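You operate a simulated robot arm through the tools that you are given. There is no shell and no other tool. Be economical: measure what you need, move in short steps, check, and stop when the job is done.

The job below is to be done with a simulated robot arm. You get a single attempt, and the scene is never put back.

Task
Gauge the three blocks' rivets and clamp the block that reads NO.
Fine: with the green gauge, put back where it stood; clamp in the vise; leave the two good blocks.

The check looks at the end state, three seconds after you hand in, the way a careful person would. Anything else that was tipped, shoved, dropped, spilled or broken makes it a failure.

Robot
A 7-joint arm with a two-finger parallel gripper, fixed in place. Base frame: the origin is at the foot of the arm, x ahead of it, y to its left, z up; the work surface is at about z = 800. Lengths are in mm, angles in degrees, forces in N, time in s.
With the tool pointing down near the work surface it reaches from about 300 to 700 mm from the base axis. Its first joint turns from -66.0 to 66.0 degrees. Payload 1.57 kg.
The TCP is the grasp point between the finger pads, 30 mm short of the fingertips. In the tool frame z runs along the fingers and y along their closing line. The gripper opens to 110 mm. The fingers are 24 mm wide and 12 mm thick; the gripper's body (48 by 112 mm) begins 78 mm behind the TCP.
Orientation is that of the tool frame in the base frame, as a unit quaternion [w, x, y, z]. With the fingers straight down and closing along the base's y, the tool's x points along the base's -x, its y along +y and its z along -z.

Tools
- The arm moves only by the tool nudge_tool. Its argument "plan" is a list of rows, each an object (a shift or turn left out is 0, a gripper value left out holds the last) with "dp": the shift along the tool's x, y, z in mm, a list of three; "angular": the turn, a rotation vector about the tool's x, y, z in degrees, a list of three; "hand": the gripper command, from -1 (fully open) to 1 (shut), values between in proportion. In form: [{"dp": [tx, ty, tz], "angular": [ax, ay, az], "hand": hand}, ...]. A call has 1 to 10 rows; each row is the pose to reach, as a shift and turn from the pose commanded when the call began, along the tool's axes at that moment. Rows are played at 5 a second. More than 50 mm and 8.6 degrees between two rows, or a gripper value outside its range, and nothing of the call is played. A pose out of reach is approached as far as the arm can. The call stops where the force on the tool passes 90 N (or 10 N more than at its start, if that is more) or the arm is blocked; 0.2 s more then pass. The fingers move at their own pace (about 108 mm/s each) and stop on an object; they squeeze with about 32 N. The grip force told is the motor's: it shows also when the fingers shut on nothing. Time passes only in rows, and 0.2 s behind the last, so rows that repeat a pose let the fingers close. The reply holds the time, the measured pose of the TCP, the force on the tool along the base axes, the opening and the grip force, in the units named above and with some noise.
- Cameras (640 x 400 px; columns grow to the right, rows downward): "scene" is fixed at [162.1, -384.5, 1406.9]; the picture's right is [0.83, -0.56, 0.00], its down [-0.30, -0.44, -0.84] and it looks along [0.47, 0.70, -0.54] (base axes); focal length 345 px, centre (320, 200). "wrist" rides on the gripper at [-36, 0, -80] in the tool frame; the picture's right is [0.00, -1.00, 0.00], its down [0.97, 0.00, -0.24] and it looks along [0.24, 0.00, 0.97] (tool axes); focal length 218 px, centre (320, 200). There is no depth. A picture from a camera that has moved, and an enlarged one, comes with that camera's place and axes in the base frame and with its lens.
- snapshot(camera): a new picture of that camera. The clock stands still meanwhile.
- close_up(camera, box): a new picture of the part [left, top, right, bottom] of that camera's present view, enlarged. The clock stands still meanwhile.
- job_done(): hands the job in; it is judged then, once.

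Go step by step. Nothing tells you positions but the pictures and the camera data: compare them with the known pose of the tool, close in by small moves and look again before you grip or let go. The budget is 120 turns and 84 pictures, counting those below and the enlarged ones. Unless the task says otherwise, let go and move clear before handing in, and close with one line.

The tools are called after "Call:" as a command line: name --argument value ..., lists and objects as JSON in quotes. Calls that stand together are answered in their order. nudge_tool: Moves the arm, as the interface text tells. Its arguments: {"type":"object","properties":{"plan":{"type":"array","items":{"type":"object","properties":{"dp":{"type":"array","items":{"type":"number"}},"angular":{"type":"array","items":{"type":"number"}},"hand":{"type":"number"}}}}},"required":["plan"]} The other tools are called the same way: snapshot (camera) takes a picture; close_up (camera, box) takes an enlarged picture of a part of a camera's view; job_done () hands the job in.

At the start:

```text
time: 0.0
eef_pos: [344.9, 139.1, 1212.0]
tool_rot: [0.0, 0.0, 1.0, 0.0]
contact_force: [0.4, -0.3, 0.5]
finger_gap: 109.9
grasp_force: 0.0
```

scene: 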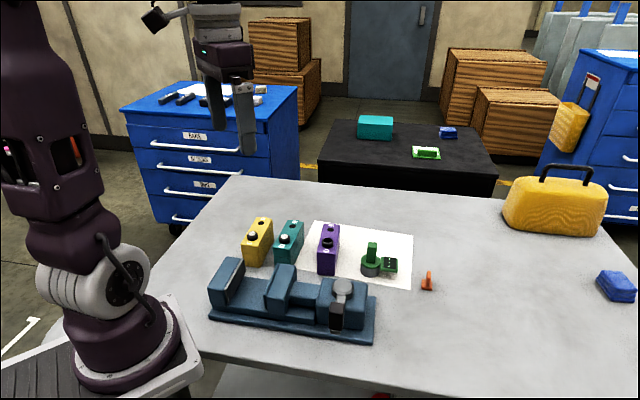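
wrist: 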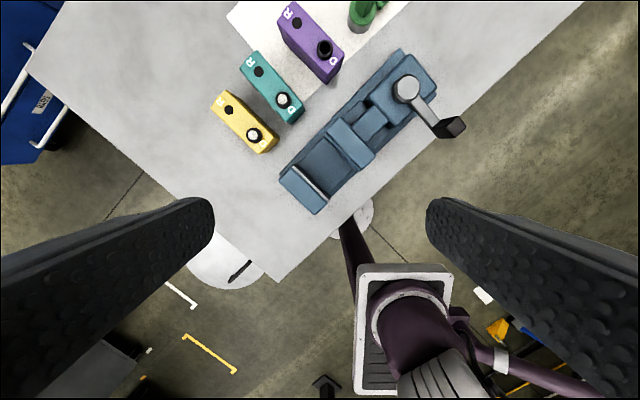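

I see three blocks (yellow, teal, purple), a vise, a green gauge and an orange item on the table. I'll look closer first.

Call:
close_up --camera "scene" --box '[200, 200, 440, 350]'

Call:
close_up --camera "scene" --box '[340, 220, 440, 300]'

Call:
close_up --camera "wrist" --box '[200, 0, 480, 220]'

```text
2.67 times, centred on (320, 275) of scene
camera zoom: at [162.1, -384.5, 1406.9], right [0.83, -0.56, 0.0], down [-0.3, -0.44, -0.84], along [0.47, 0.7, -0.54], focal length 920 px, centre (320, 0)
```

zoom: 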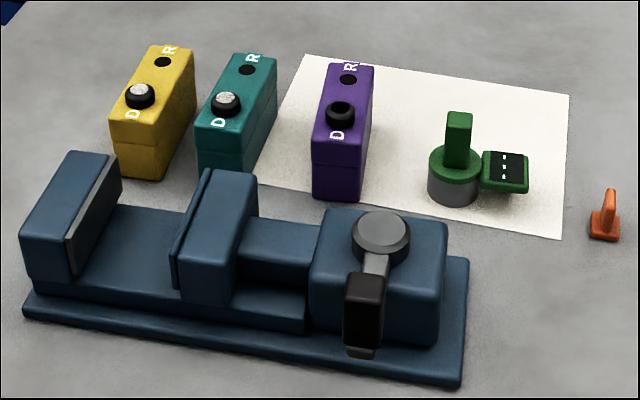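

```text
5.00 times, centred on (390, 260) of scene
camera zoom: at [162.1, -384.5, 1406.9], right [0.83, -0.56, 0.0], down [-0.3, -0.44, -0.84], along [0.47, 0.7, -0.54], focal length 1724 px, centre (-30, -100)
```

zoom: 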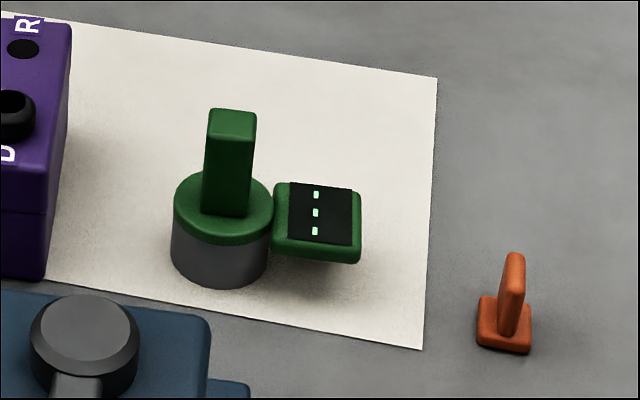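

```text
1.82 times, centred on (340, 110) of wrist
camera zoom: at [380.8, 139.1, 1290.8], right [0.0, -1.0, 0.0], down [-0.97, 0.0, 0.24], along [-0.24, 0.0, -0.97], focal length 397 px, centre (284, 364)
```

zoom: 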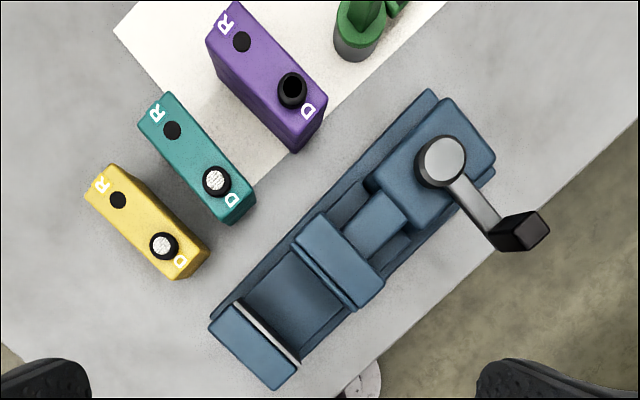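

Blocks sit at about (400,258), (458,205) and (534,132), their tops at z≈870-880 and turned 45° to the base. The gauge is near (600,60). I'll move over the area for a better look.

Call:
nudge_tool --plan '[{"dp": [-40, -8, 10]}, {"dp": [-80, -16, 30]}, {"dp": [-120, -24, 50]}, {"dp": [-160, -35, 70]}, {"dp": [-200, -45, 90]}, {"dp": [-200, -45, 90]}]'

Call:
snapshot --camera "wrist"

```text
time: 1.4
eef_pos: [546.9, 97.3, 1122.4]
tool_rot: [-0.001, 0.0, 1.0, -0.001]
contact_force: [0.6, -0.8, -0.3]
finger_gap: 109.9
grasp_force: 0.0
```

```text
78 pictures are left
camera wrist: at [582.3, 96.1, 1201.2], right [0.0, -1.0, 0.0], down [-0.97, 0.0, 0.24], along [-0.24, 0.0, -0.97], focal length 218 px, centre (320, 200)
```

wrist: 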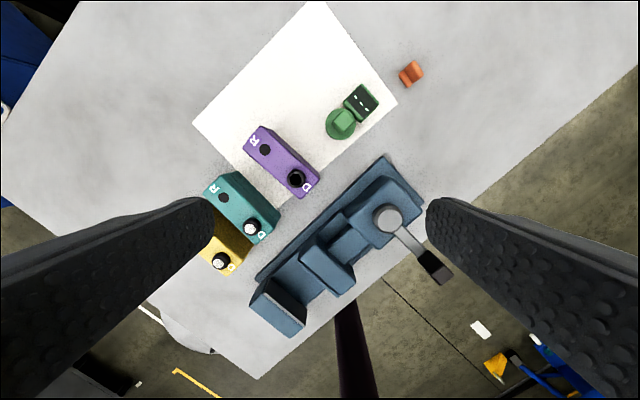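

Call:
close_up --camera "wrist" --box '[300, 40, 440, 160]'

Call:
close_up --camera "wrist" --box '[190, 110, 470, 350]'

```text
3.33 times, centred on (370, 100) of wrist
camera zoom: at [582.3, 96.1, 1201.2], right [0.0, -1.0, 0.0], down [-0.97, 0.0, 0.24], along [-0.24, 0.0, -0.97], focal length 728 px, centre (153, 533)
```

zoom: 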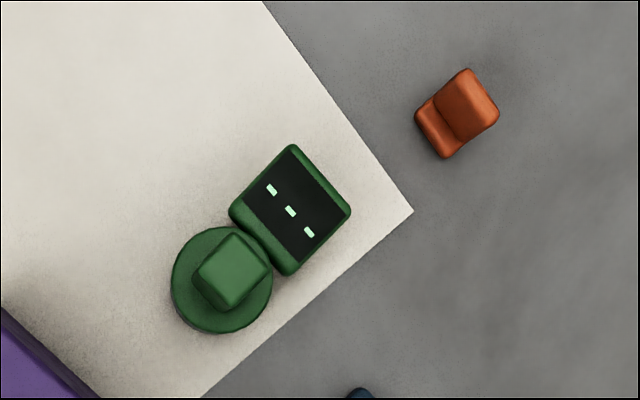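

```text
1.67 times, centred on (330, 230) of wrist
camera zoom: at [582.3, 96.1, 1201.2], right [0.0, -1.0, 0.0], down [-0.97, 0.0, 0.24], along [-0.24, 0.0, -0.97], focal length 364 px, centre (303, 150)
```

zoom: 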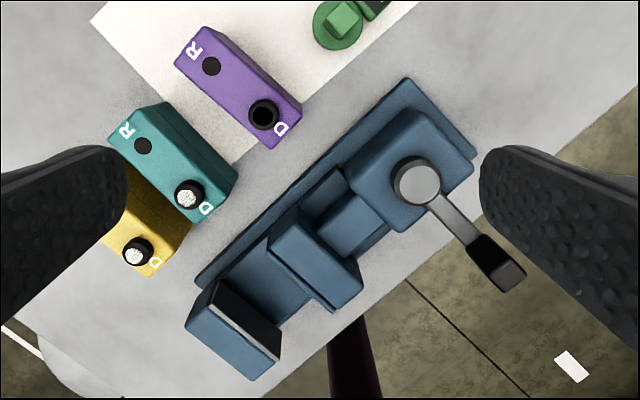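

The gauge's axis is at about (616,63), with a square handle topping out near z≈880 and the display on its (+x,−y) side. I'll rotate 45° so the fingers close across the display direction, and hover over it.

Call:
nudge_tool --plan '[{"dp": [-11, -6, 20], "angular": [0, 0, 7.5]}, {"dp": [-23, -11, 40], "angular": [0, 0, 15]}, {"dp": [-34, -17, 60], "angular": [0, 0, 22.5]}, {"dp": [-46, -23, 80], "angular": [0, 0, 30]}, {"dp": [-57, -28, 100], "angular": [0, 0, 37.5]}, {"dp": [-69, -34, 122], "angular": [0, 0, 45]}, {"dp": [-69, -34, 122], "angular": [0, 0, 45]}]'

Call:
snapshot --camera "wrist"

Call:
snapshot --camera "scene"

```text
time: 3.0
eef_pos: [613.3, 60.8, 1000.9]
tool_rot: [0.0, 0.383, 0.924, 0.0]
contact_force: [1.3, 0.3, -0.1]
finger_gap: 110.0
grasp_force: 0.1
```

```text
75 pictures are left
camera wrist: at [639.1, 35.3, 1080.0], right [-0.71, -0.71, 0.0], down [-0.69, 0.69, 0.24], along [-0.17, 0.17, -0.97], focal length 218 px, centre (320, 200)
```

wrist: 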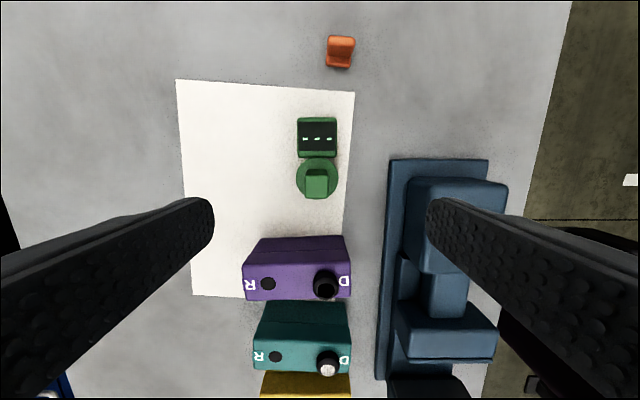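

```text
74 pictures are left
```

scene: 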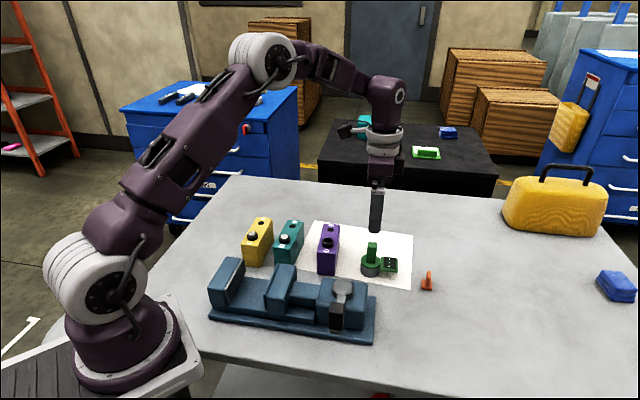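

The handle is within about 3 mm of the tool axis. I'll narrow the fingers and descend in stages.

Call:
nudge_tool --plan '[{"dp": [-1, 2.8, 20], "hand": -0.2}, {"dp": [-1, 2.8, 50], "hand": -0.2}, {"dp": [-1, 2.8, 75], "hand": -0.2}, {"dp": [-1, 2.8, 75], "hand": -0.2}]'

Call:
snapshot --camera "wrist"

Call:
close_up --camera "scene" --box '[320, 180, 440, 300]'

```text
time: 4.0
eef_pos: [614.7, 60.5, 924.2]
tool_rot: [0.0, 0.383, 0.924, 0.0]
contact_force: [-0.4, 0.7, 0.5]
finger_gap: 65.9
grasp_force: 0.0
```

```text
73 pictures are left
camera wrist: at [641.2, 34.5, 1003.8], right [-0.71, -0.71, 0.0], down [-0.69, 0.69, 0.24], along [-0.17, 0.17, -0.97], focal length 218 px, centre (320, 200)
```

wrist: 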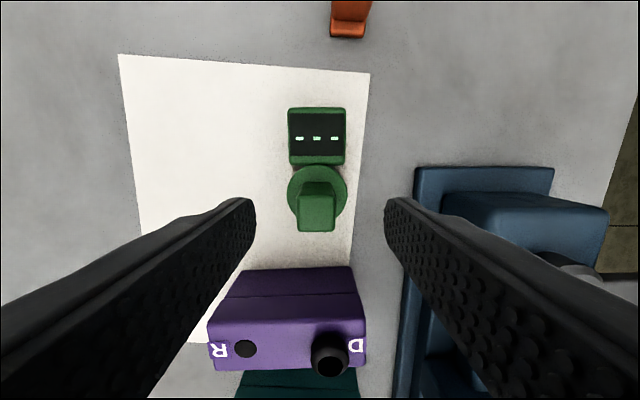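

```text
3.33 times, centred on (380, 240) of scene
camera zoom: at [162.1, -384.5, 1406.9], right [0.83, -0.56, 0.0], down [-0.3, -0.44, -0.84], along [0.47, 0.7, -0.54], focal length 1150 px, centre (120, 67)
```

zoom: 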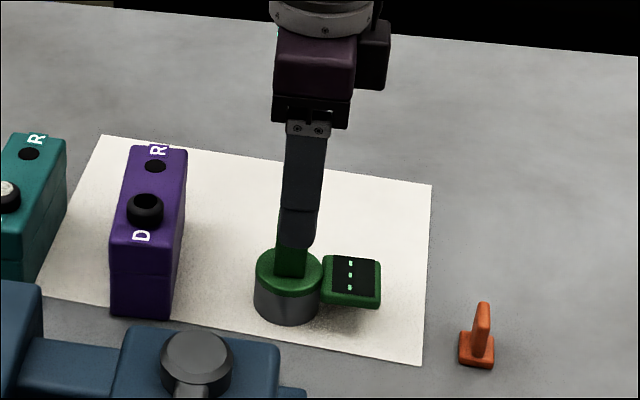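

Aligned within 2 mm. I'll descend to the handle and grip.

Call:
nudge_tool --plan '[{"dp": [1, 1.5, 20], "hand": -0.2}, {"dp": [1, 1.5, 40], "hand": -0.2}, {"dp": [1, 1.5, 51], "hand": -0.2}, {"dp": [1, 1.5, 51], "hand": -0.2}]'

Call:
snapshot --camera "wrist"

Call:
close_up --camera "scene" --box '[340, 220, 440, 300]'

```text
time: 5.0
eef_pos: [615.6, 62.7, 874.0]
tool_rot: [0.0, 0.382, 0.924, 0.0]
contact_force: [-0.2, 0.2, 0.0]
finger_gap: 66.0
grasp_force: 0.1
```

```text
71 pictures are left
camera wrist: at [642.6, 37.3, 952.7], right [-0.71, -0.71, 0.0], down [-0.69, 0.69, 0.24], along [-0.17, 0.17, -0.97], focal length 218 px, centre (320, 200)
```

wrist: 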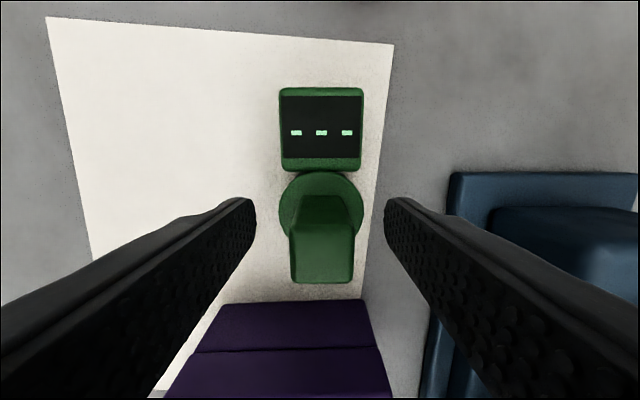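

```text
5.00 times, centred on (390, 260) of scene
camera zoom: at [162.1, -384.5, 1406.9], right [0.83, -0.56, 0.0], down [-0.3, -0.44, -0.84], along [0.47, 0.7, -0.54], focal length 1724 px, centre (-30, -100)
```

zoom: 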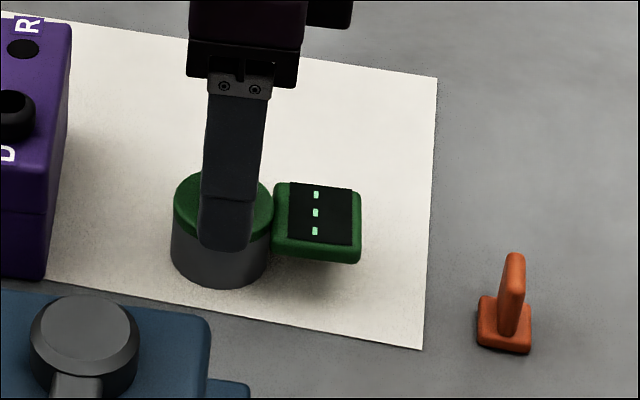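

The handle is centred between the fingers, so I'll close and lift a little.

Call:
nudge_tool --plan '[{"hand": 1}, {"hand": 1}, {"hand": 1}]'

```text
time: 5.8
eef_pos: [616.0, 62.6, 873.5]
tool_rot: [0.0, 0.383, 0.924, 0.0]
contact_force: [-0.7, -1.3, -0.4]
finger_gap: 23.0
grasp_force: 31.9
```

The handle is gripped at 23 mm with the TCP at (616,62.6,873.5), which is the pose to return to. Now I'll lift.

Call:
nudge_tool --plan '[{"dp": [0, 0, -30]}, {"dp": [0, 0, -70]}, {"dp": [0, 0, -110]}, {"dp": [0, 0, -130]}, {"dp": [0, 0, -130]}]'

Call:
snapshot --camera "wrist"

Call:
close_up --camera "scene" --box '[200, 150, 440, 300]'

```text
time: 7.0
eef_pos: [615.8, 62.7, 1004.0]
tool_rot: [0.0, 0.383, 0.924, 0.001]
contact_force: [-0.5, -0.1, -4.9]
finger_gap: 22.9
grasp_force: 32.1
```

```text
69 pictures are left
camera wrist: at [642.7, 36.4, 1083.0], right [-0.71, -0.71, 0.0], down [-0.69, 0.69, 0.24], along [-0.17, 0.17, -0.97], focal length 218 px, centre (320, 200)
```

wrist: 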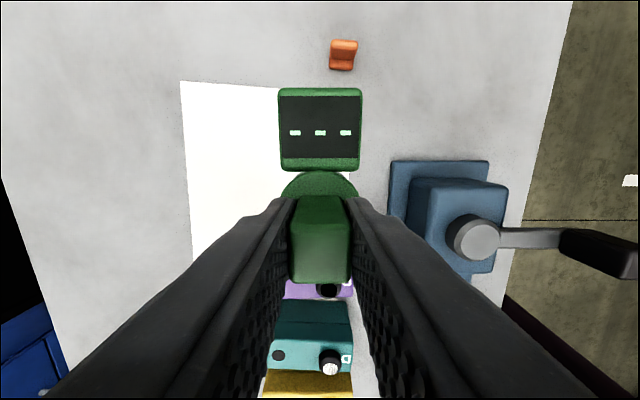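

```text
2.67 times, centred on (320, 225) of scene
camera zoom: at [162.2, -384.5, 1406.9], right [0.83, -0.56, 0.0], down [-0.3, -0.44, -0.84], along [0.47, 0.7, -0.54], focal length 920 px, centre (320, 133)
```

zoom: 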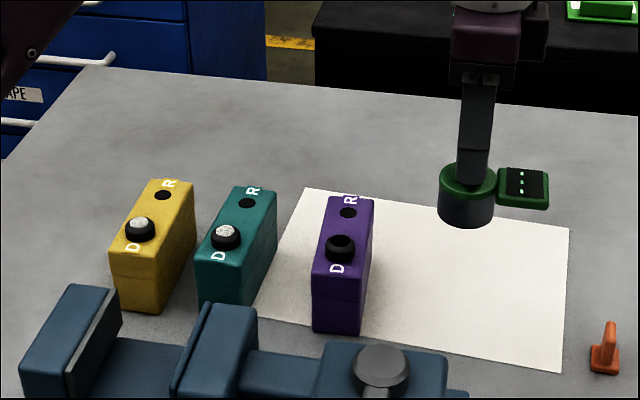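

The gauge is held well. I'll carry it over the purple block's D rivet at about (534.8,132.2).

Call:
nudge_tool --plan '[{"dp": [35, -3, 0]}, {"dp": [70, -6, 0]}, {"dp": [106, -8, 0]}, {"dp": [106, -8, 20]}, {"dp": [106, -8, 34]}, {"dp": [106, -8, 34]}]'

Call:
close_up --camera "scene" --box '[270, 180, 390, 290]'

Call:
snapshot --camera "wrist"

```text
time: 8.4
eef_pos: [534.8, 133.6, 970.4]
tool_rot: [0.0, 0.382, 0.924, 0.0]
contact_force: [-0.8, -0.4, -5.5]
finger_gap: 22.7
grasp_force: 31.8
```

```text
3.64 times, centred on (330, 235) of scene
camera zoom: at [162.2, -384.5, 1406.9], right [0.83, -0.56, 0.0], down [-0.3, -0.44, -0.84], along [0.47, 0.7, -0.54], focal length 1254 px, centre (284, 73)
```

zoom: 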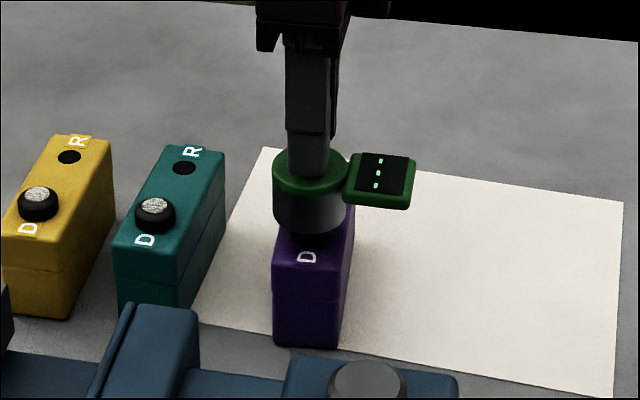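

```text
66 pictures are left
camera wrist: at [561.0, 107.0, 1048.4], right [-0.71, -0.71, 0.0], down [-0.69, 0.69, 0.24], along [-0.17, 0.17, -0.97], focal length 218 px, centre (320, 200)
```

wrist: 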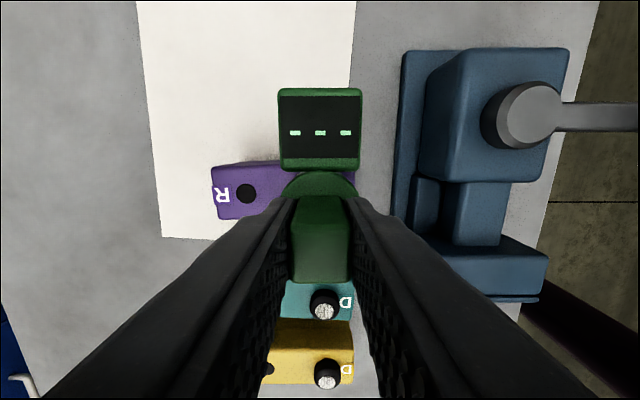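

The barrel is directly above the ring. I'll lower in small steps and watch force and display.

Call:
nudge_tool --plan '[{"dp": [0, 0, 6]}, {"dp": [0, 0, 12]}, {"dp": [0, 0, 16]}, {"dp": [0, 0, 16]}]'

Call:
close_up --camera "scene" --box '[290, 190, 390, 290]'

```text
time: 9.4
eef_pos: [534.9, 132.7, 952.8]
tool_rot: [0.0, 0.382, 0.924, 0.0]
contact_force: [0.1, 0.2, -4.3]
finger_gap: 22.9
grasp_force: 31.6
```

```text
4.00 times, centred on (340, 240) of scene
camera zoom: at [162.2, -384.5, 1406.9], right [0.83, -0.56, 0.0], down [-0.3, -0.44, -0.84], along [0.47, 0.7, -0.54], focal length 1380 px, centre (240, 40)
```

zoom: 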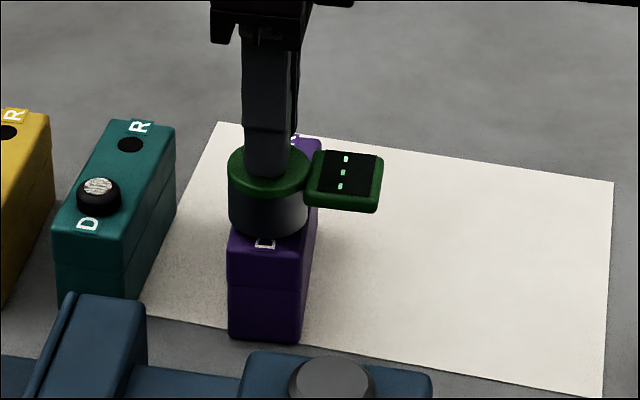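

Call:
nudge_tool --plan '[{"dp": [0, 0, 2]}, {"dp": [0, 0, 4]}, {"dp": [0, 0, 6]}, {"dp": [0, 0, 6]}]'

Call:
close_up --camera "scene" --box '[290, 190, 390, 290]'

```text
time: 10.4
eef_pos: [535.9, 133.1, 948.3]
tool_rot: [0.0, 0.383, 0.924, 0.0]
contact_force: [-2.9, -0.4, 8.5]
finger_gap: 22.7
grasp_force: 32.0
```

```text
4.00 times, centred on (340, 240) of scene
camera zoom: at [161.9, -384.5, 1406.9], right [0.83, -0.56, 0.0], down [-0.3, -0.44, -0.84], along [0.47, 0.7, -0.54], focal length 1380 px, centre (240, 40)
```

zoom: 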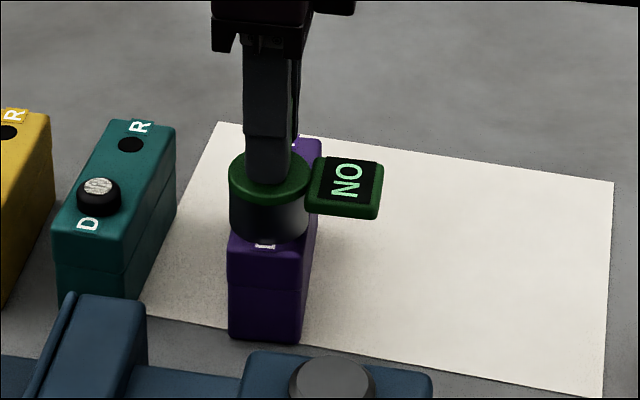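

Purple reads NO. I'll check the others too, starting with teal at about (459.5,203.5).

Call:
nudge_tool --plan '[{"dp": [0, 0, -25]}, {"dp": [0, 0, -50]}, {"dp": [35, -1, -50]}, {"dp": [70, -2, -50]}, {"dp": [104, -3.3, -50]}, {"dp": [104, -3.3, -30]}, {"dp": [104, -3.3, -15]}, {"dp": [104, -3.3, -15]}]'

Call:
close_up --camera "scene" --box '[230, 190, 350, 290]'

Call:
snapshot --camera "wrist"

```text
time: 12.2
eef_pos: [460.1, 203.9, 962.1]
tool_rot: [0.0, 0.382, 0.924, 0.001]
contact_force: [-0.5, 0.3, -4.3]
finger_gap: 22.9
grasp_force: 31.4
```

```text
4.00 times, centred on (290, 240) of scene
camera zoom: at [162.1, -384.5, 1406.9], right [0.83, -0.56, 0.0], down [-0.3, -0.44, -0.84], along [0.47, 0.7, -0.54], focal length 1380 px, centre (440, 40)
```

zoom: 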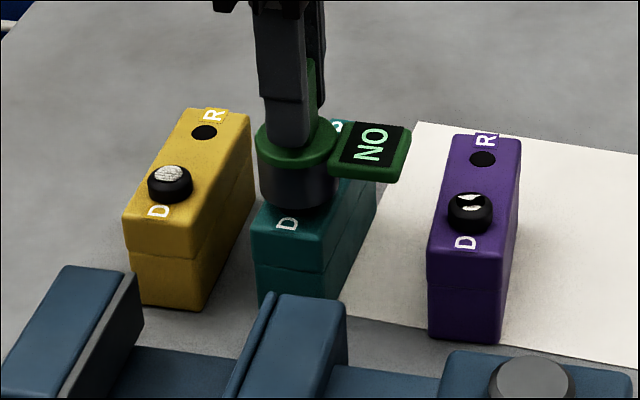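

```text
62 pictures are left
camera wrist: at [486.3, 177.6, 1041.0], right [-0.71, -0.71, 0.0], down [-0.69, 0.69, 0.24], along [-0.17, 0.17, -0.97], focal length 218 px, centre (320, 200)
```

wrist: 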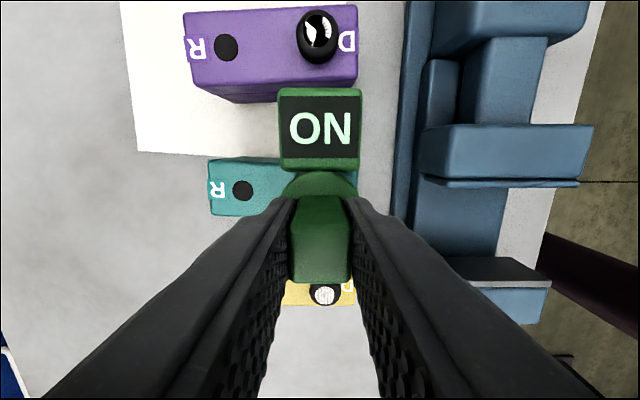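

Call:
close_up --camera "wrist" --box '[280, 0, 360, 60]'

Call:
close_up --camera "scene" --box '[255, 220, 355, 260]'

```text
6.67 times, centred on (320, 30) of wrist
camera zoom: at [486.3, 177.6, 1041.0], right [-0.71, -0.71, 0.0], down [-0.69, 0.69, 0.24], along [-0.17, 0.17, -0.97], focal length 1455 px, centre (320, 1333)
```

zoom: 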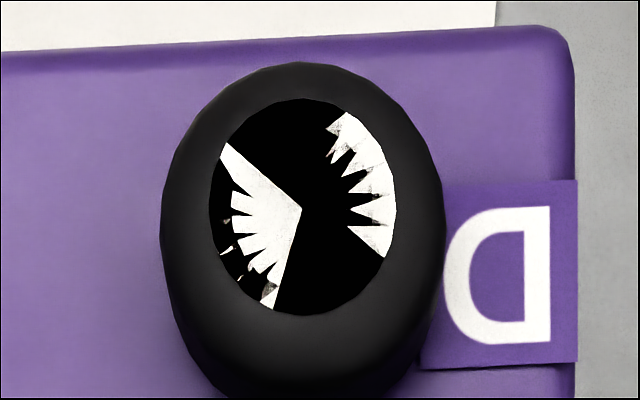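

```text
6.40 times, centred on (305, 240) of scene
camera zoom: at [162.1, -384.5, 1406.9], right [0.83, -0.56, 0.0], down [-0.3, -0.44, -0.84], along [0.47, 0.7, -0.54], focal length 2207 px, centre (416, -56)
```

zoom: 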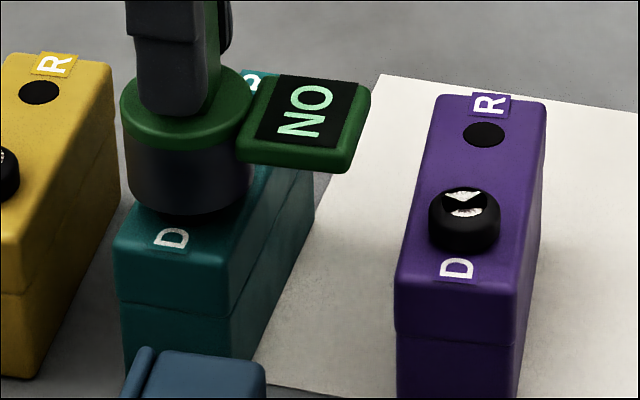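

The display holds its last reading. I'll lower onto teal.

Call:
nudge_tool --plan '[{"dp": [0, 0, 5]}, {"dp": [0, 0, 9]}, {"dp": [0, 0, 12]}, {"dp": [0, 0, 14]}, {"dp": [0, 0, 14]}]'

Call:
close_up --camera "wrist" --box '[240, 60, 400, 200]'

Call:
close_up --camera "scene" --box '[230, 190, 350, 290]'

```text
time: 13.4
eef_pos: [459.8, 204.0, 947.9]
tool_rot: [-0.001, 0.383, 0.924, 0.0]
contact_force: [-0.1, -0.1, -5.1]
finger_gap: 22.8
grasp_force: 31.9
```

```text
2.86 times, centred on (320, 130) of wrist
camera zoom: at [486.2, 177.8, 1027.8], right [-0.71, -0.71, 0.0], down [-0.69, 0.69, 0.24], along [-0.17, 0.17, -0.97], focal length 624 px, centre (320, 400)
```

zoom: 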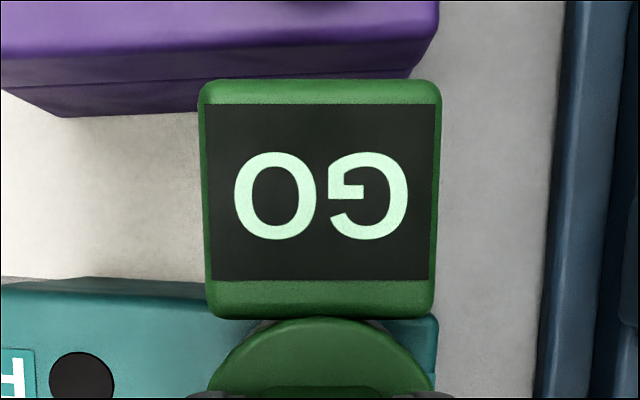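

```text
4.00 times, centred on (290, 240) of scene
camera zoom: at [162.1, -384.5, 1406.9], right [0.83, -0.56, 0.0], down [-0.3, -0.44, -0.84], along [0.47, 0.7, -0.54], focal length 1380 px, centre (440, 40)
```

zoom: 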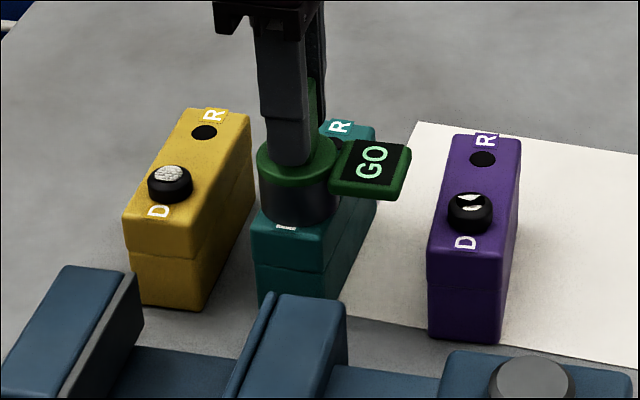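

Teal reads GO with the gauge fully down. Yellow at about (399.5,258.5) is next.

Call:
nudge_tool --plan '[{"dp": [0, 0, -25]}, {"dp": [0, 0, -50]}, {"dp": [40, -1.5, -50]}, {"dp": [81, -3.4, -50]}, {"dp": [81, -3.4, -30]}, {"dp": [81, -3.4, -15]}, {"dp": [81, -3.4, -15]}]'

Call:
close_up --camera "scene" --box '[200, 190, 320, 290]'

Call:
snapshot --camera "wrist"

```text
time: 15.0
eef_pos: [399.4, 259.5, 963.5]
tool_rot: [0.0, 0.382, 0.924, 0.0]
contact_force: [-1.1, 0.3, -5.3]
finger_gap: 22.7
grasp_force: 32.3
```

```text
4.00 times, centred on (260, 240) of scene
camera zoom: at [162.1, -384.4, 1406.9], right [0.83, -0.56, 0.0], down [-0.3, -0.44, -0.84], along [0.47, 0.7, -0.54], focal length 1380 px, centre (560, 40)
```

zoom: 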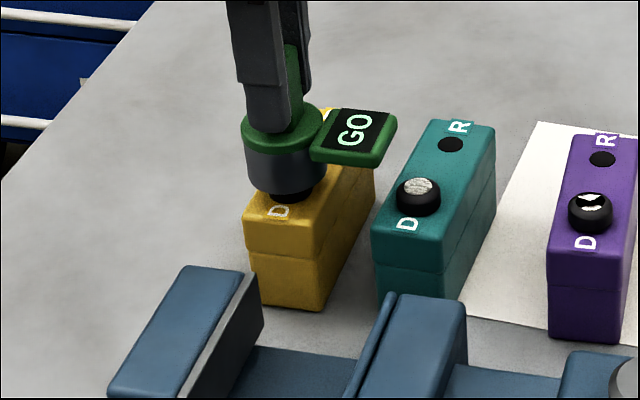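

```text
56 pictures are left
camera wrist: at [426.1, 233.3, 1042.4], right [-0.71, -0.71, 0.0], down [-0.69, 0.69, 0.24], along [-0.17, 0.17, -0.97], focal length 218 px, centre (320, 200)
```

wrist: 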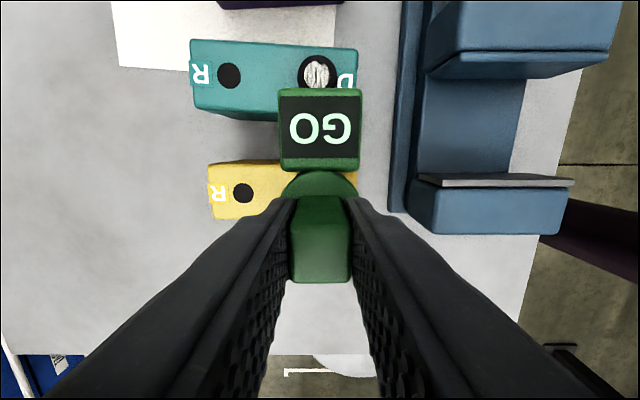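

Call:
nudge_tool --plan '[{"dp": [0, 0, 5]}, {"dp": [0, 0, 9]}, {"dp": [0, 0, 12]}, {"dp": [0, 0, 14.5]}, {"dp": [0, 0, 14.5]}]'

Call:
close_up --camera "scene" --box '[200, 190, 320, 290]'

```text
time: 16.2
eef_pos: [399.6, 258.8, 948.2]
tool_rot: [0.0, 0.383, 0.924, 0.0]
contact_force: [0.2, -0.2, -4.5]
finger_gap: 23.0
grasp_force: 31.9
```

```text
4.00 times, centred on (260, 240) of scene
camera zoom: at [162.1, -384.4, 1406.9], right [0.83, -0.56, 0.0], down [-0.3, -0.44, -0.84], along [0.47, 0.7, -0.54], focal length 1380 px, centre (560, 40)
```

zoom: 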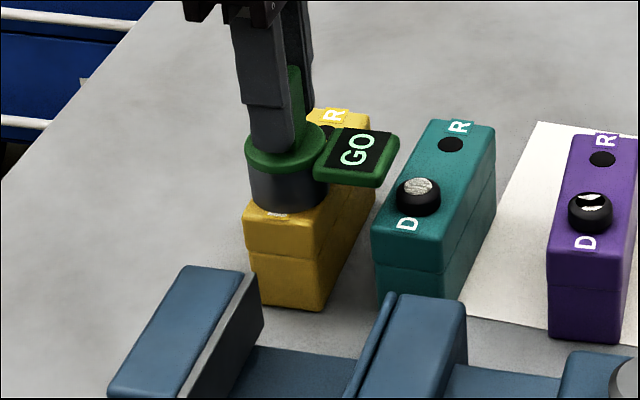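

The display still shows GO, but that could be held from teal. I'll press slightly further to make sure this reading registers.

Call:
nudge_tool --plan '[{"dp": [0, 0, 1]}, {"dp": [0, 0, 2]}, {"dp": [0, 0, 2]}]'

Call:
close_up --camera "scene" --box '[200, 190, 320, 290]'

```text
time: 17.0
eef_pos: [400.7, 258.1, 948.1]
tool_rot: [0.0, 0.382, 0.924, 0.0]
contact_force: [-4.8, -3.4, 12.2]
finger_gap: 22.8
grasp_force: 31.9
```

```text
4.00 times, centred on (260, 240) of scene
camera zoom: at [161.8, -384.7, 1406.9], right [0.83, -0.56, 0.0], down [-0.3, -0.44, -0.84], along [0.47, 0.7, -0.54], focal length 1380 px, centre (560, 40)
```

zoom: 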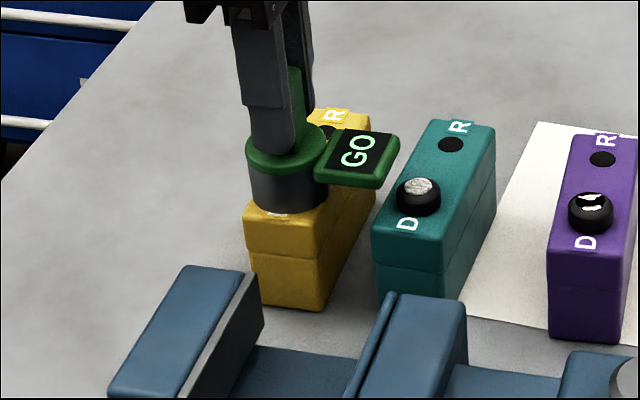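

Yellow is GO with firm contact, so purple is the NO block. Now I'll take the gauge back to where it stood.

Call:
nudge_tool --plan '[{"dp": [0, 0, -30]}, {"dp": [0, 0, -60]}, {"dp": [-45, 2, -60]}, {"dp": [-90, 5, -60]}, {"dp": [-135, 7, -60]}, {"dp": [-180, 9, -60]}, {"dp": [-225, 11, -60]}, {"dp": [-265, 13, -60]}, {"dp": [-291, 14.7, -60]}, {"dp": [-291, 14.7, -60]}]'

Call:
nudge_tool --plan '[{"dp": [0, 0, 40]}, {"dp": [0, 0, 80]}, {"dp": [0, 0, 110]}, {"dp": [0, 0, 125]}, {"dp": [0, 0, 128]}, {"dp": [0, 0, 128]}]'

Call:
snapshot --camera "wrist"

Call:
close_up --camera "scene" --box '[340, 220, 440, 300]'

```text
time: 19.2
eef_pos: [615.9, 62.2, 1006.4]
tool_rot: [0.001, 0.383, 0.924, 0.0]
contact_force: [0.4, 0.5, -5.1]
finger_gap: 22.9
grasp_force: 32.0
```

```text
time: 20.6
eef_pos: [616.8, 64.6, 880.1]
tool_rot: [-0.001, 0.383, 0.924, 0.0]
contact_force: [0.2, 0.1, -4.9]
finger_gap: 22.7
grasp_force: 32.1
```

```text
53 pictures are left
camera wrist: at [642.3, 37.8, 959.1], right [-0.71, -0.71, 0.0], down [-0.69, 0.69, 0.24], along [-0.17, 0.17, -0.97], focal length 218 px, centre (320, 200)
```

wrist: 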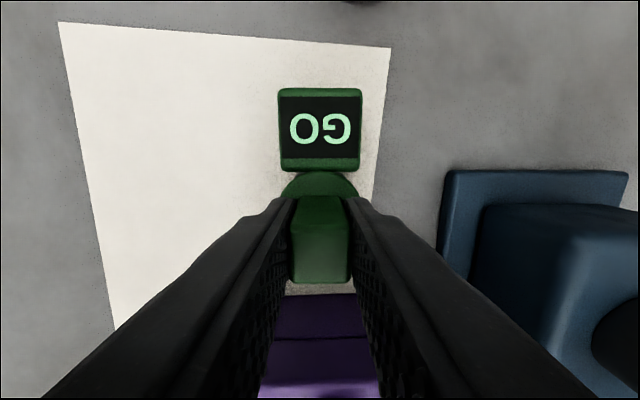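

```text
5.00 times, centred on (390, 260) of scene
camera zoom: at [162.2, -384.5, 1406.9], right [0.83, -0.56, 0.0], down [-0.3, -0.44, -0.84], along [0.47, 0.7, -0.54], focal length 1724 px, centre (-30, -100)
```

zoom: 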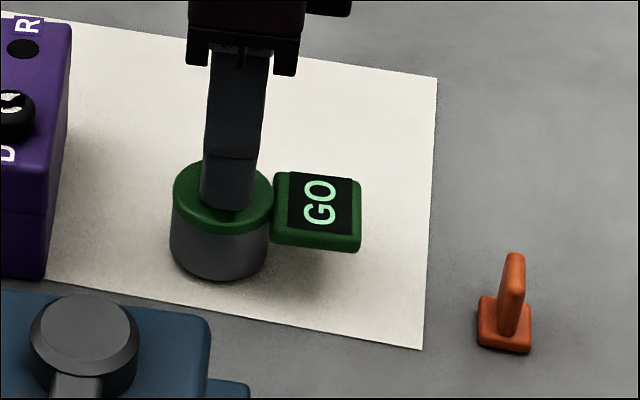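

It's about 5.5 mm above the table; I'll lower until it touches.

Call:
nudge_tool --plan '[{"dp": [0, 0, 3]}, {"dp": [0, 0, 5]}, {"dp": [0, 0, 6]}, {"dp": [0, 0, 6]}]'

Call:
close_up --camera "scene" --box '[340, 220, 440, 300]'

```text
time: 21.6
eef_pos: [617.5, 62.2, 873.2]
tool_rot: [0.0, 0.383, 0.924, 0.0]
contact_force: [-1.1, 0.4, 0.2]
finger_gap: 22.6
grasp_force: 31.8
```

```text
5.00 times, centred on (390, 260) of scene
camera zoom: at [162.0, -384.5, 1406.9], right [0.83, -0.56, 0.0], down [-0.3, -0.44, -0.84], along [0.47, 0.7, -0.54], focal length 1724 px, centre (-30, -100)
```

zoom: 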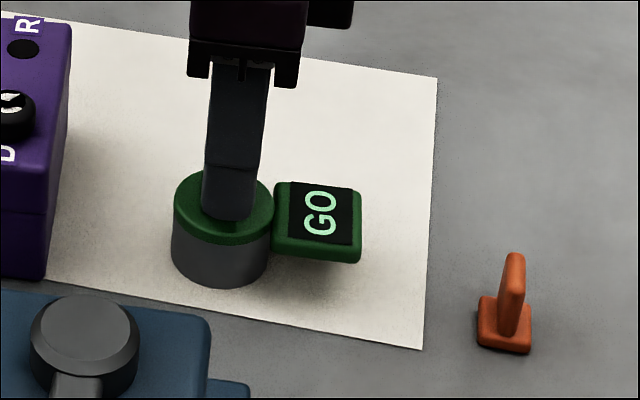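

The gauge matches its original position in the picture. I'll release and rise, then study the vise and purple block.

Call:
nudge_tool --plan '[{"hand": -0.2}, {"hand": -0.2}, {"hand": -0.2}, {"dp": [0, 0, -40], "hand": -0.2}, {"dp": [0, 0, -80], "hand": -0.2}, {"dp": [0, 0, -120], "hand": -0.2}, {"dp": [40, 0, -160], "hand": -1}, {"dp": [80, 0, -200], "hand": -1}, {"dp": [110, -20, -220], "hand": -1}, {"dp": [110, -20, -220], "hand": -1}]'

Call:
snapshot --camera "wrist"

Call:
close_up --camera "scene" --box '[200, 240, 390, 350]'

```text
refused: row 7 steps farther than a row can; nothing moved
```

```text
50 pictures are left
camera wrist: at [642.7, 37.0, 953.0], right [-0.71, -0.71, 0.0], down [-0.69, 0.69, 0.24], along [-0.17, 0.17, -0.97], focal length 218 px, centre (320, 200)
```

wrist: 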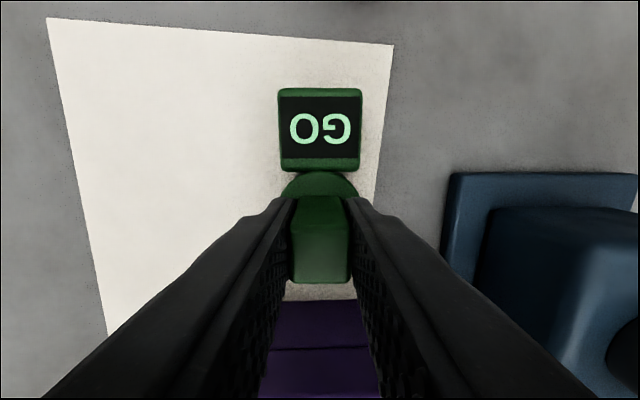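

```text
3.37 times, centred on (295, 295) of scene
camera zoom: at [162.0, -384.5, 1406.9], right [0.83, -0.56, 0.0], down [-0.3, -0.44, -0.84], along [0.47, 0.7, -0.54], focal length 1162 px, centre (404, -120)
```

zoom: 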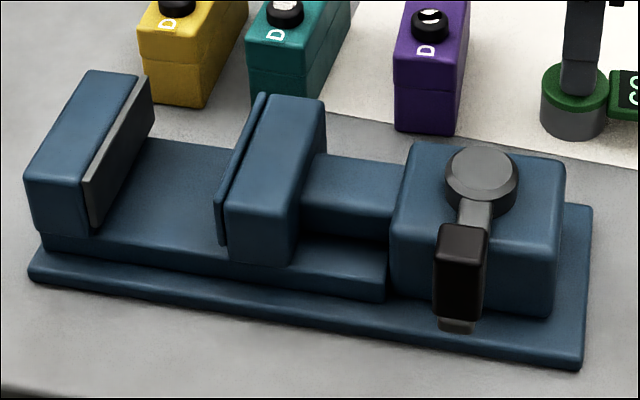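

Releasing with a legal row spacing.

Call:
nudge_tool --plan '[{"hand": -0.2}, {"hand": -0.2}, {"hand": -0.2}, {"dp": [0, 0, -40], "hand": -0.2}, {"dp": [0, 0, -80], "hand": -0.2}, {"dp": [0, 0, -120], "hand": -0.2}, {"dp": [30, 0, -150], "hand": -1}, {"dp": [60, -5, -180], "hand": -1}, {"dp": [90, -15, -210], "hand": -1}, {"dp": [90, -15, -210], "hand": -1}]'

Call:
snapshot --camera "wrist"

Call:
close_up --camera "scene" --box '[340, 220, 440, 300]'

```text
time: 23.8
eef_pos: [542.6, 115.9, 1082.2]
tool_rot: [-0.001, 0.383, 0.924, 0.0]
contact_force: [0.0, 0.2, 0.0]
finger_gap: 110.0
grasp_force: 0.0
```

```text
48 pictures are left
camera wrist: at [568.0, 90.4, 1161.4], right [-0.71, -0.71, 0.0], down [-0.69, 0.69, 0.24], along [-0.17, 0.17, -0.97], focal length 218 px, centre (320, 200)
```

wrist: 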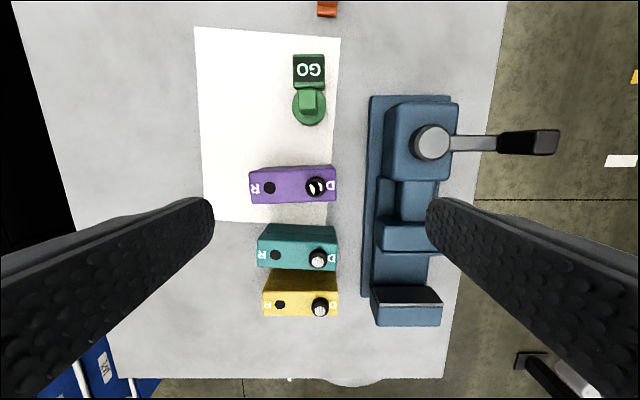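

```text
5.00 times, centred on (390, 260) of scene
camera zoom: at [162.1, -384.5, 1406.9], right [0.83, -0.56, 0.0], down [-0.3, -0.44, -0.84], along [0.47, 0.7, -0.54], focal length 1724 px, centre (-30, -100)
```

zoom: 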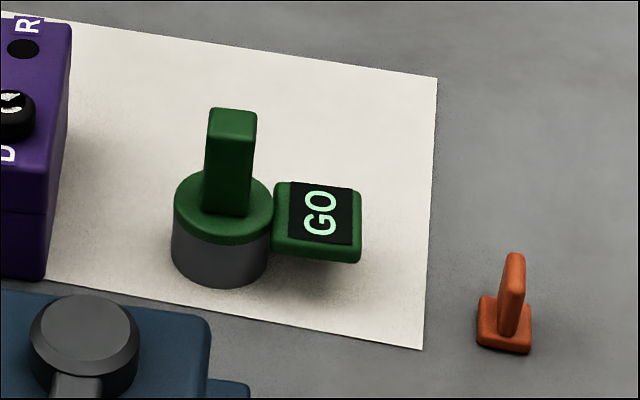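

Call:
close_up --camera "wrist" --box '[230, 80, 480, 240]'

Call:
close_up --camera "wrist" --box '[330, 180, 480, 340]'

```text
2.50 times, centred on (355, 160) of wrist
camera zoom: at [568.0, 90.4, 1161.4], right [-0.71, -0.71, 0.0], down [-0.69, 0.69, 0.24], along [-0.17, 0.17, -0.97], focal length 546 px, centre (232, 300)
```

zoom: 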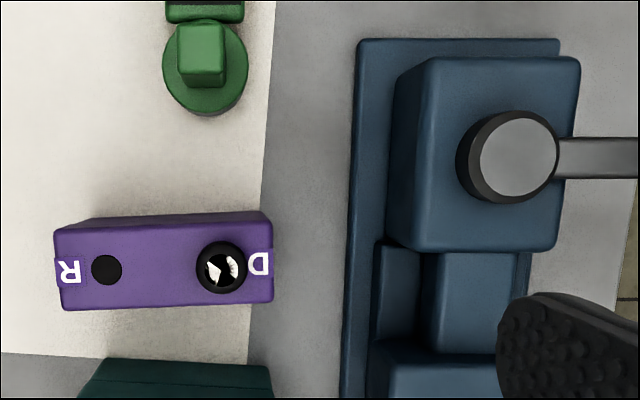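

```text
2.50 times, centred on (405, 260) of wrist
camera zoom: at [568.0, 90.4, 1161.4], right [-0.71, -0.71, 0.0], down [-0.69, 0.69, 0.24], along [-0.17, 0.17, -0.97], focal length 546 px, centre (108, 50)
```

zoom: 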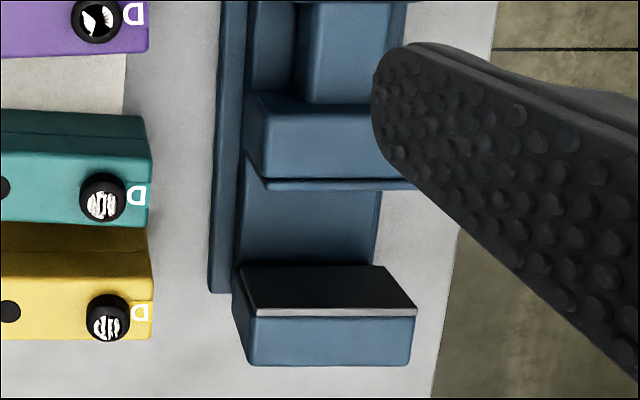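

The gauge is restored. The purple block is about 117×44 mm, so it needs gripping across its thickness. Its centre is at p=(−x+y)/√2≈−284, q=(x+y)/√2≈502, and it is turned about 2° relative to the tool. I'll rotate the gripper −92.3° while moving above it.

Call:
nudge_tool --plan '[{"dp": [2, 4, 8], "angular": [0, 0, -8]}, {"dp": [4, 7, 16], "angular": [0, 0, -16]}, {"dp": [6, 11, 24], "angular": [0, 0, -24]}, {"dp": [8, 15, 32], "angular": [0, 0, -32]}, {"dp": [9, 18, 40], "angular": [0, 0, -40]}, {"dp": [11, 22, 48], "angular": [0, 0, -48]}, {"dp": [13, 26, 56], "angular": [0, 0, -56]}, {"dp": [15, 30, 64], "angular": [0, 0, -64]}, {"dp": [17, 33, 72], "angular": [0, 0, -72]}, {"dp": [17.7, 36.4, 80], "angular": [0, 0, -80]}]'

Call:
nudge_tool --plan '[{"angular": [0, 0, -6]}, {"angular": [0, 0, -12.3], "hand": -0.4}, {"angular": [0, 0, -12.3]}]'

Call:
snapshot --camera "wrist"

```text
time: 26.0
eef_pos: [555.3, 154.8, 1003.2]
tool_rot: [0.0, -0.303, 0.953, 0.0]
contact_force: [-0.4, -0.8, 0.1]
finger_gap: 110.0
grasp_force: 0.1
```

```text
time: 26.8
eef_pos: [555.0, 154.7, 1003.4]
tool_rot: [0.0, -0.402, 0.916, 0.0]
contact_force: [1.2, 0.6, 0.1]
finger_gap: 76.9
grasp_force: 0.1
```

```text
44 pictures are left
camera wrist: at [580.3, 180.8, 1082.1], right [0.74, -0.68, 0.0], down [-0.66, -0.71, 0.24], along [-0.16, -0.18, -0.97], focal length 218 px, centre (320, 200)
```

wrist: 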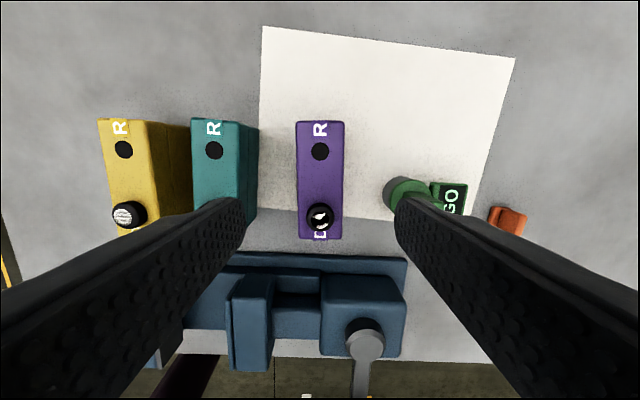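

The gripper is centred and aligned with the purple block. Descending.

Call:
nudge_tool --plan '[{"dp": [0, 0, 40], "hand": -0.4}, {"dp": [0, 0, 80]}, {"dp": [0, 0, 105]}, {"dp": [0, 0, 120]}, {"dp": [0, 0, 127]}, {"dp": [0, 0, 127]}]'

Call:
snapshot --camera "wrist"

Call:
close_up --camera "scene" --box '[270, 190, 390, 290]'

```text
time: 28.2
eef_pos: [555.7, 154.5, 876.4]
tool_rot: [0.001, -0.401, 0.916, 0.001]
contact_force: [-0.3, -0.4, -0.4]
finger_gap: 76.7
grasp_force: 0.1
```

```text
43 pictures are left
camera wrist: at [581.0, 180.5, 956.1], right [0.73, -0.68, 0.0], down [-0.66, -0.71, 0.24], along [-0.16, -0.18, -0.97], focal length 218 px, centre (320, 200)
```

wrist: 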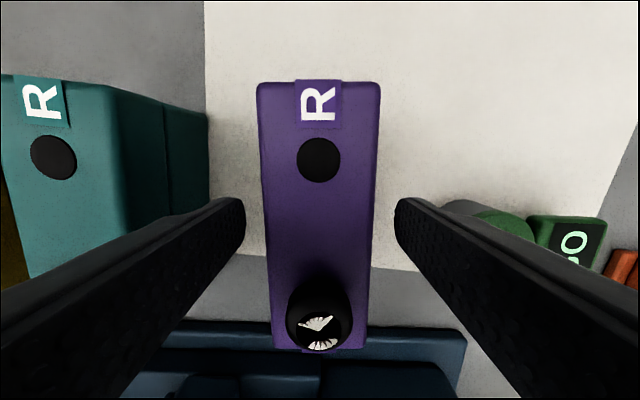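

```text
4.00 times, centred on (330, 240) of scene
camera zoom: at [162.1, -384.5, 1406.9], right [0.83, -0.56, 0.0], down [-0.3, -0.44, -0.84], along [0.47, 0.7, -0.54], focal length 1380 px, centre (280, 40)
```

zoom: 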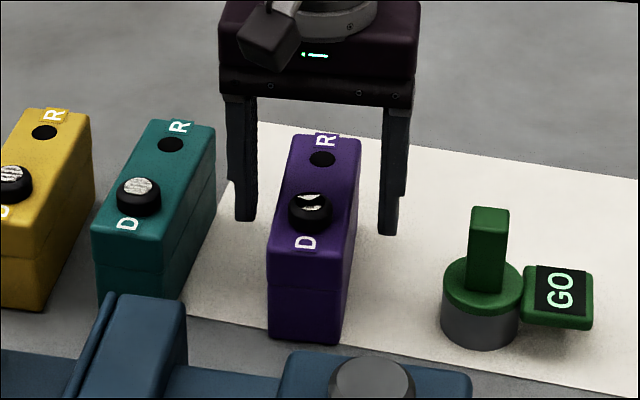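

Call:
nudge_tool --plan '[{"hand": 1}, {"hand": 1}, {"hand": 1}, {"hand": 1}]'

Call:
nudge_tool --plan '[{"dp": [0, 0, -10]}, {"dp": [0, 0, -30]}, {"dp": [0, 0, -30]}]'

Call:
close_up --camera "scene" --box '[270, 190, 390, 290]'

```text
time: 29.2
eef_pos: [556.6, 154.3, 876.6]
tool_rot: [0.0, -0.401, 0.916, 0.0]
contact_force: [0.5, 0.6, -0.7]
finger_gap: 45.8
grasp_force: 32.3
```

```text
time: 30.0
eef_pos: [554.1, 155.1, 905.7]
tool_rot: [0.0, -0.401, 0.916, 0.0]
contact_force: [-0.4, 0.8, -4.4]
finger_gap: 45.9
grasp_force: 31.9
```

```text
4.00 times, centred on (330, 240) of scene
camera zoom: at [162.1, -384.5, 1406.9], right [0.83, -0.56, 0.0], down [-0.3, -0.44, -0.84], along [0.47, 0.7, -0.54], focal length 1380 px, centre (280, 40)
```

zoom: 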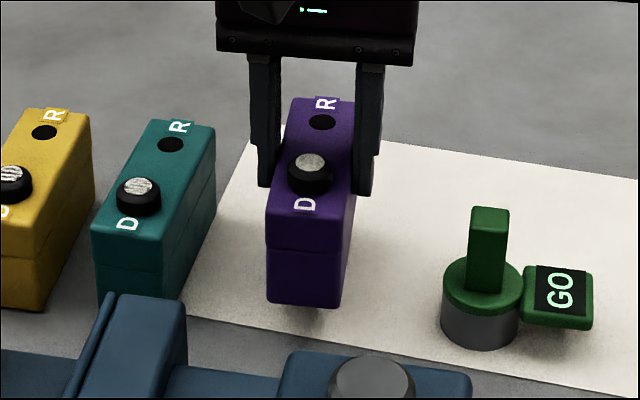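

The block is gripped and hangs straight. I'll raise it and carry it above the vise jaws at about (340,131), squaring the 2.3° on the way.

Call:
nudge_tool --plan '[{"dp": [0, 0, -45]}, {"dp": [0, 0, -90]}, {"dp": [0, 0, -115]}, {"dp": [30, 27, -115]}, {"dp": [60, 54, -115]}, {"dp": [90, 80, -115], "angular": [0, 0, 1]}, {"dp": [120, 105, -115], "angular": [0, 0, 2]}, {"dp": [145, 126, -115], "angular": [0, 0, 2.3]}, {"dp": [163.5, 141.6, -115], "angular": [0, 0, 2.3]}, {"dp": [163.5, 141.6, -115], "angular": [0, 0, 2.3]}]'

Call:
snapshot --camera "wrist"

Call:
close_up --camera "scene" --box '[190, 190, 390, 350]'

```text
time: 32.2
eef_pos: [337.6, 128.3, 1019.8]
tool_rot: [0.0, -0.382, 0.924, 0.001]
contact_force: [0.4, -0.4, -3.7]
finger_gap: 45.5
grasp_force: 32.0
```

```text
40 pictures are left
camera wrist: at [364.1, 153.5, 1099.4], right [0.71, -0.71, 0.0], down [-0.69, -0.69, 0.24], along [-0.17, -0.17, -0.97], focal length 218 px, centre (320, 200)
```

wrist: 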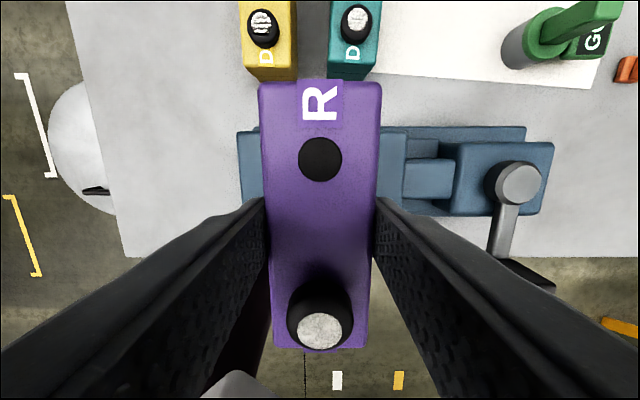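

```text
2.50 times, centred on (290, 270) of scene
camera zoom: at [162.1, -384.5, 1406.9], right [0.83, -0.56, 0.0], down [-0.3, -0.44, -0.84], along [0.47, 0.7, -0.54], focal length 862 px, centre (395, 25)
```

zoom: 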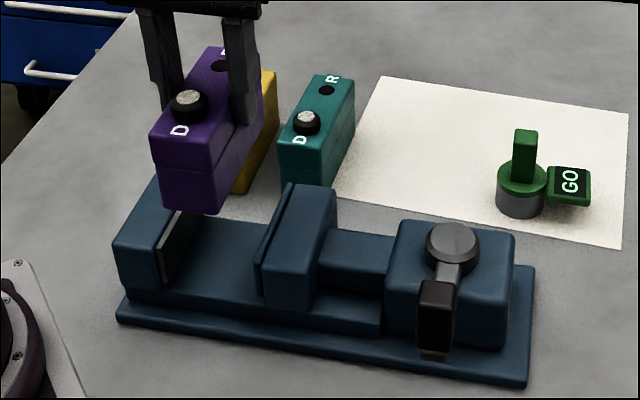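

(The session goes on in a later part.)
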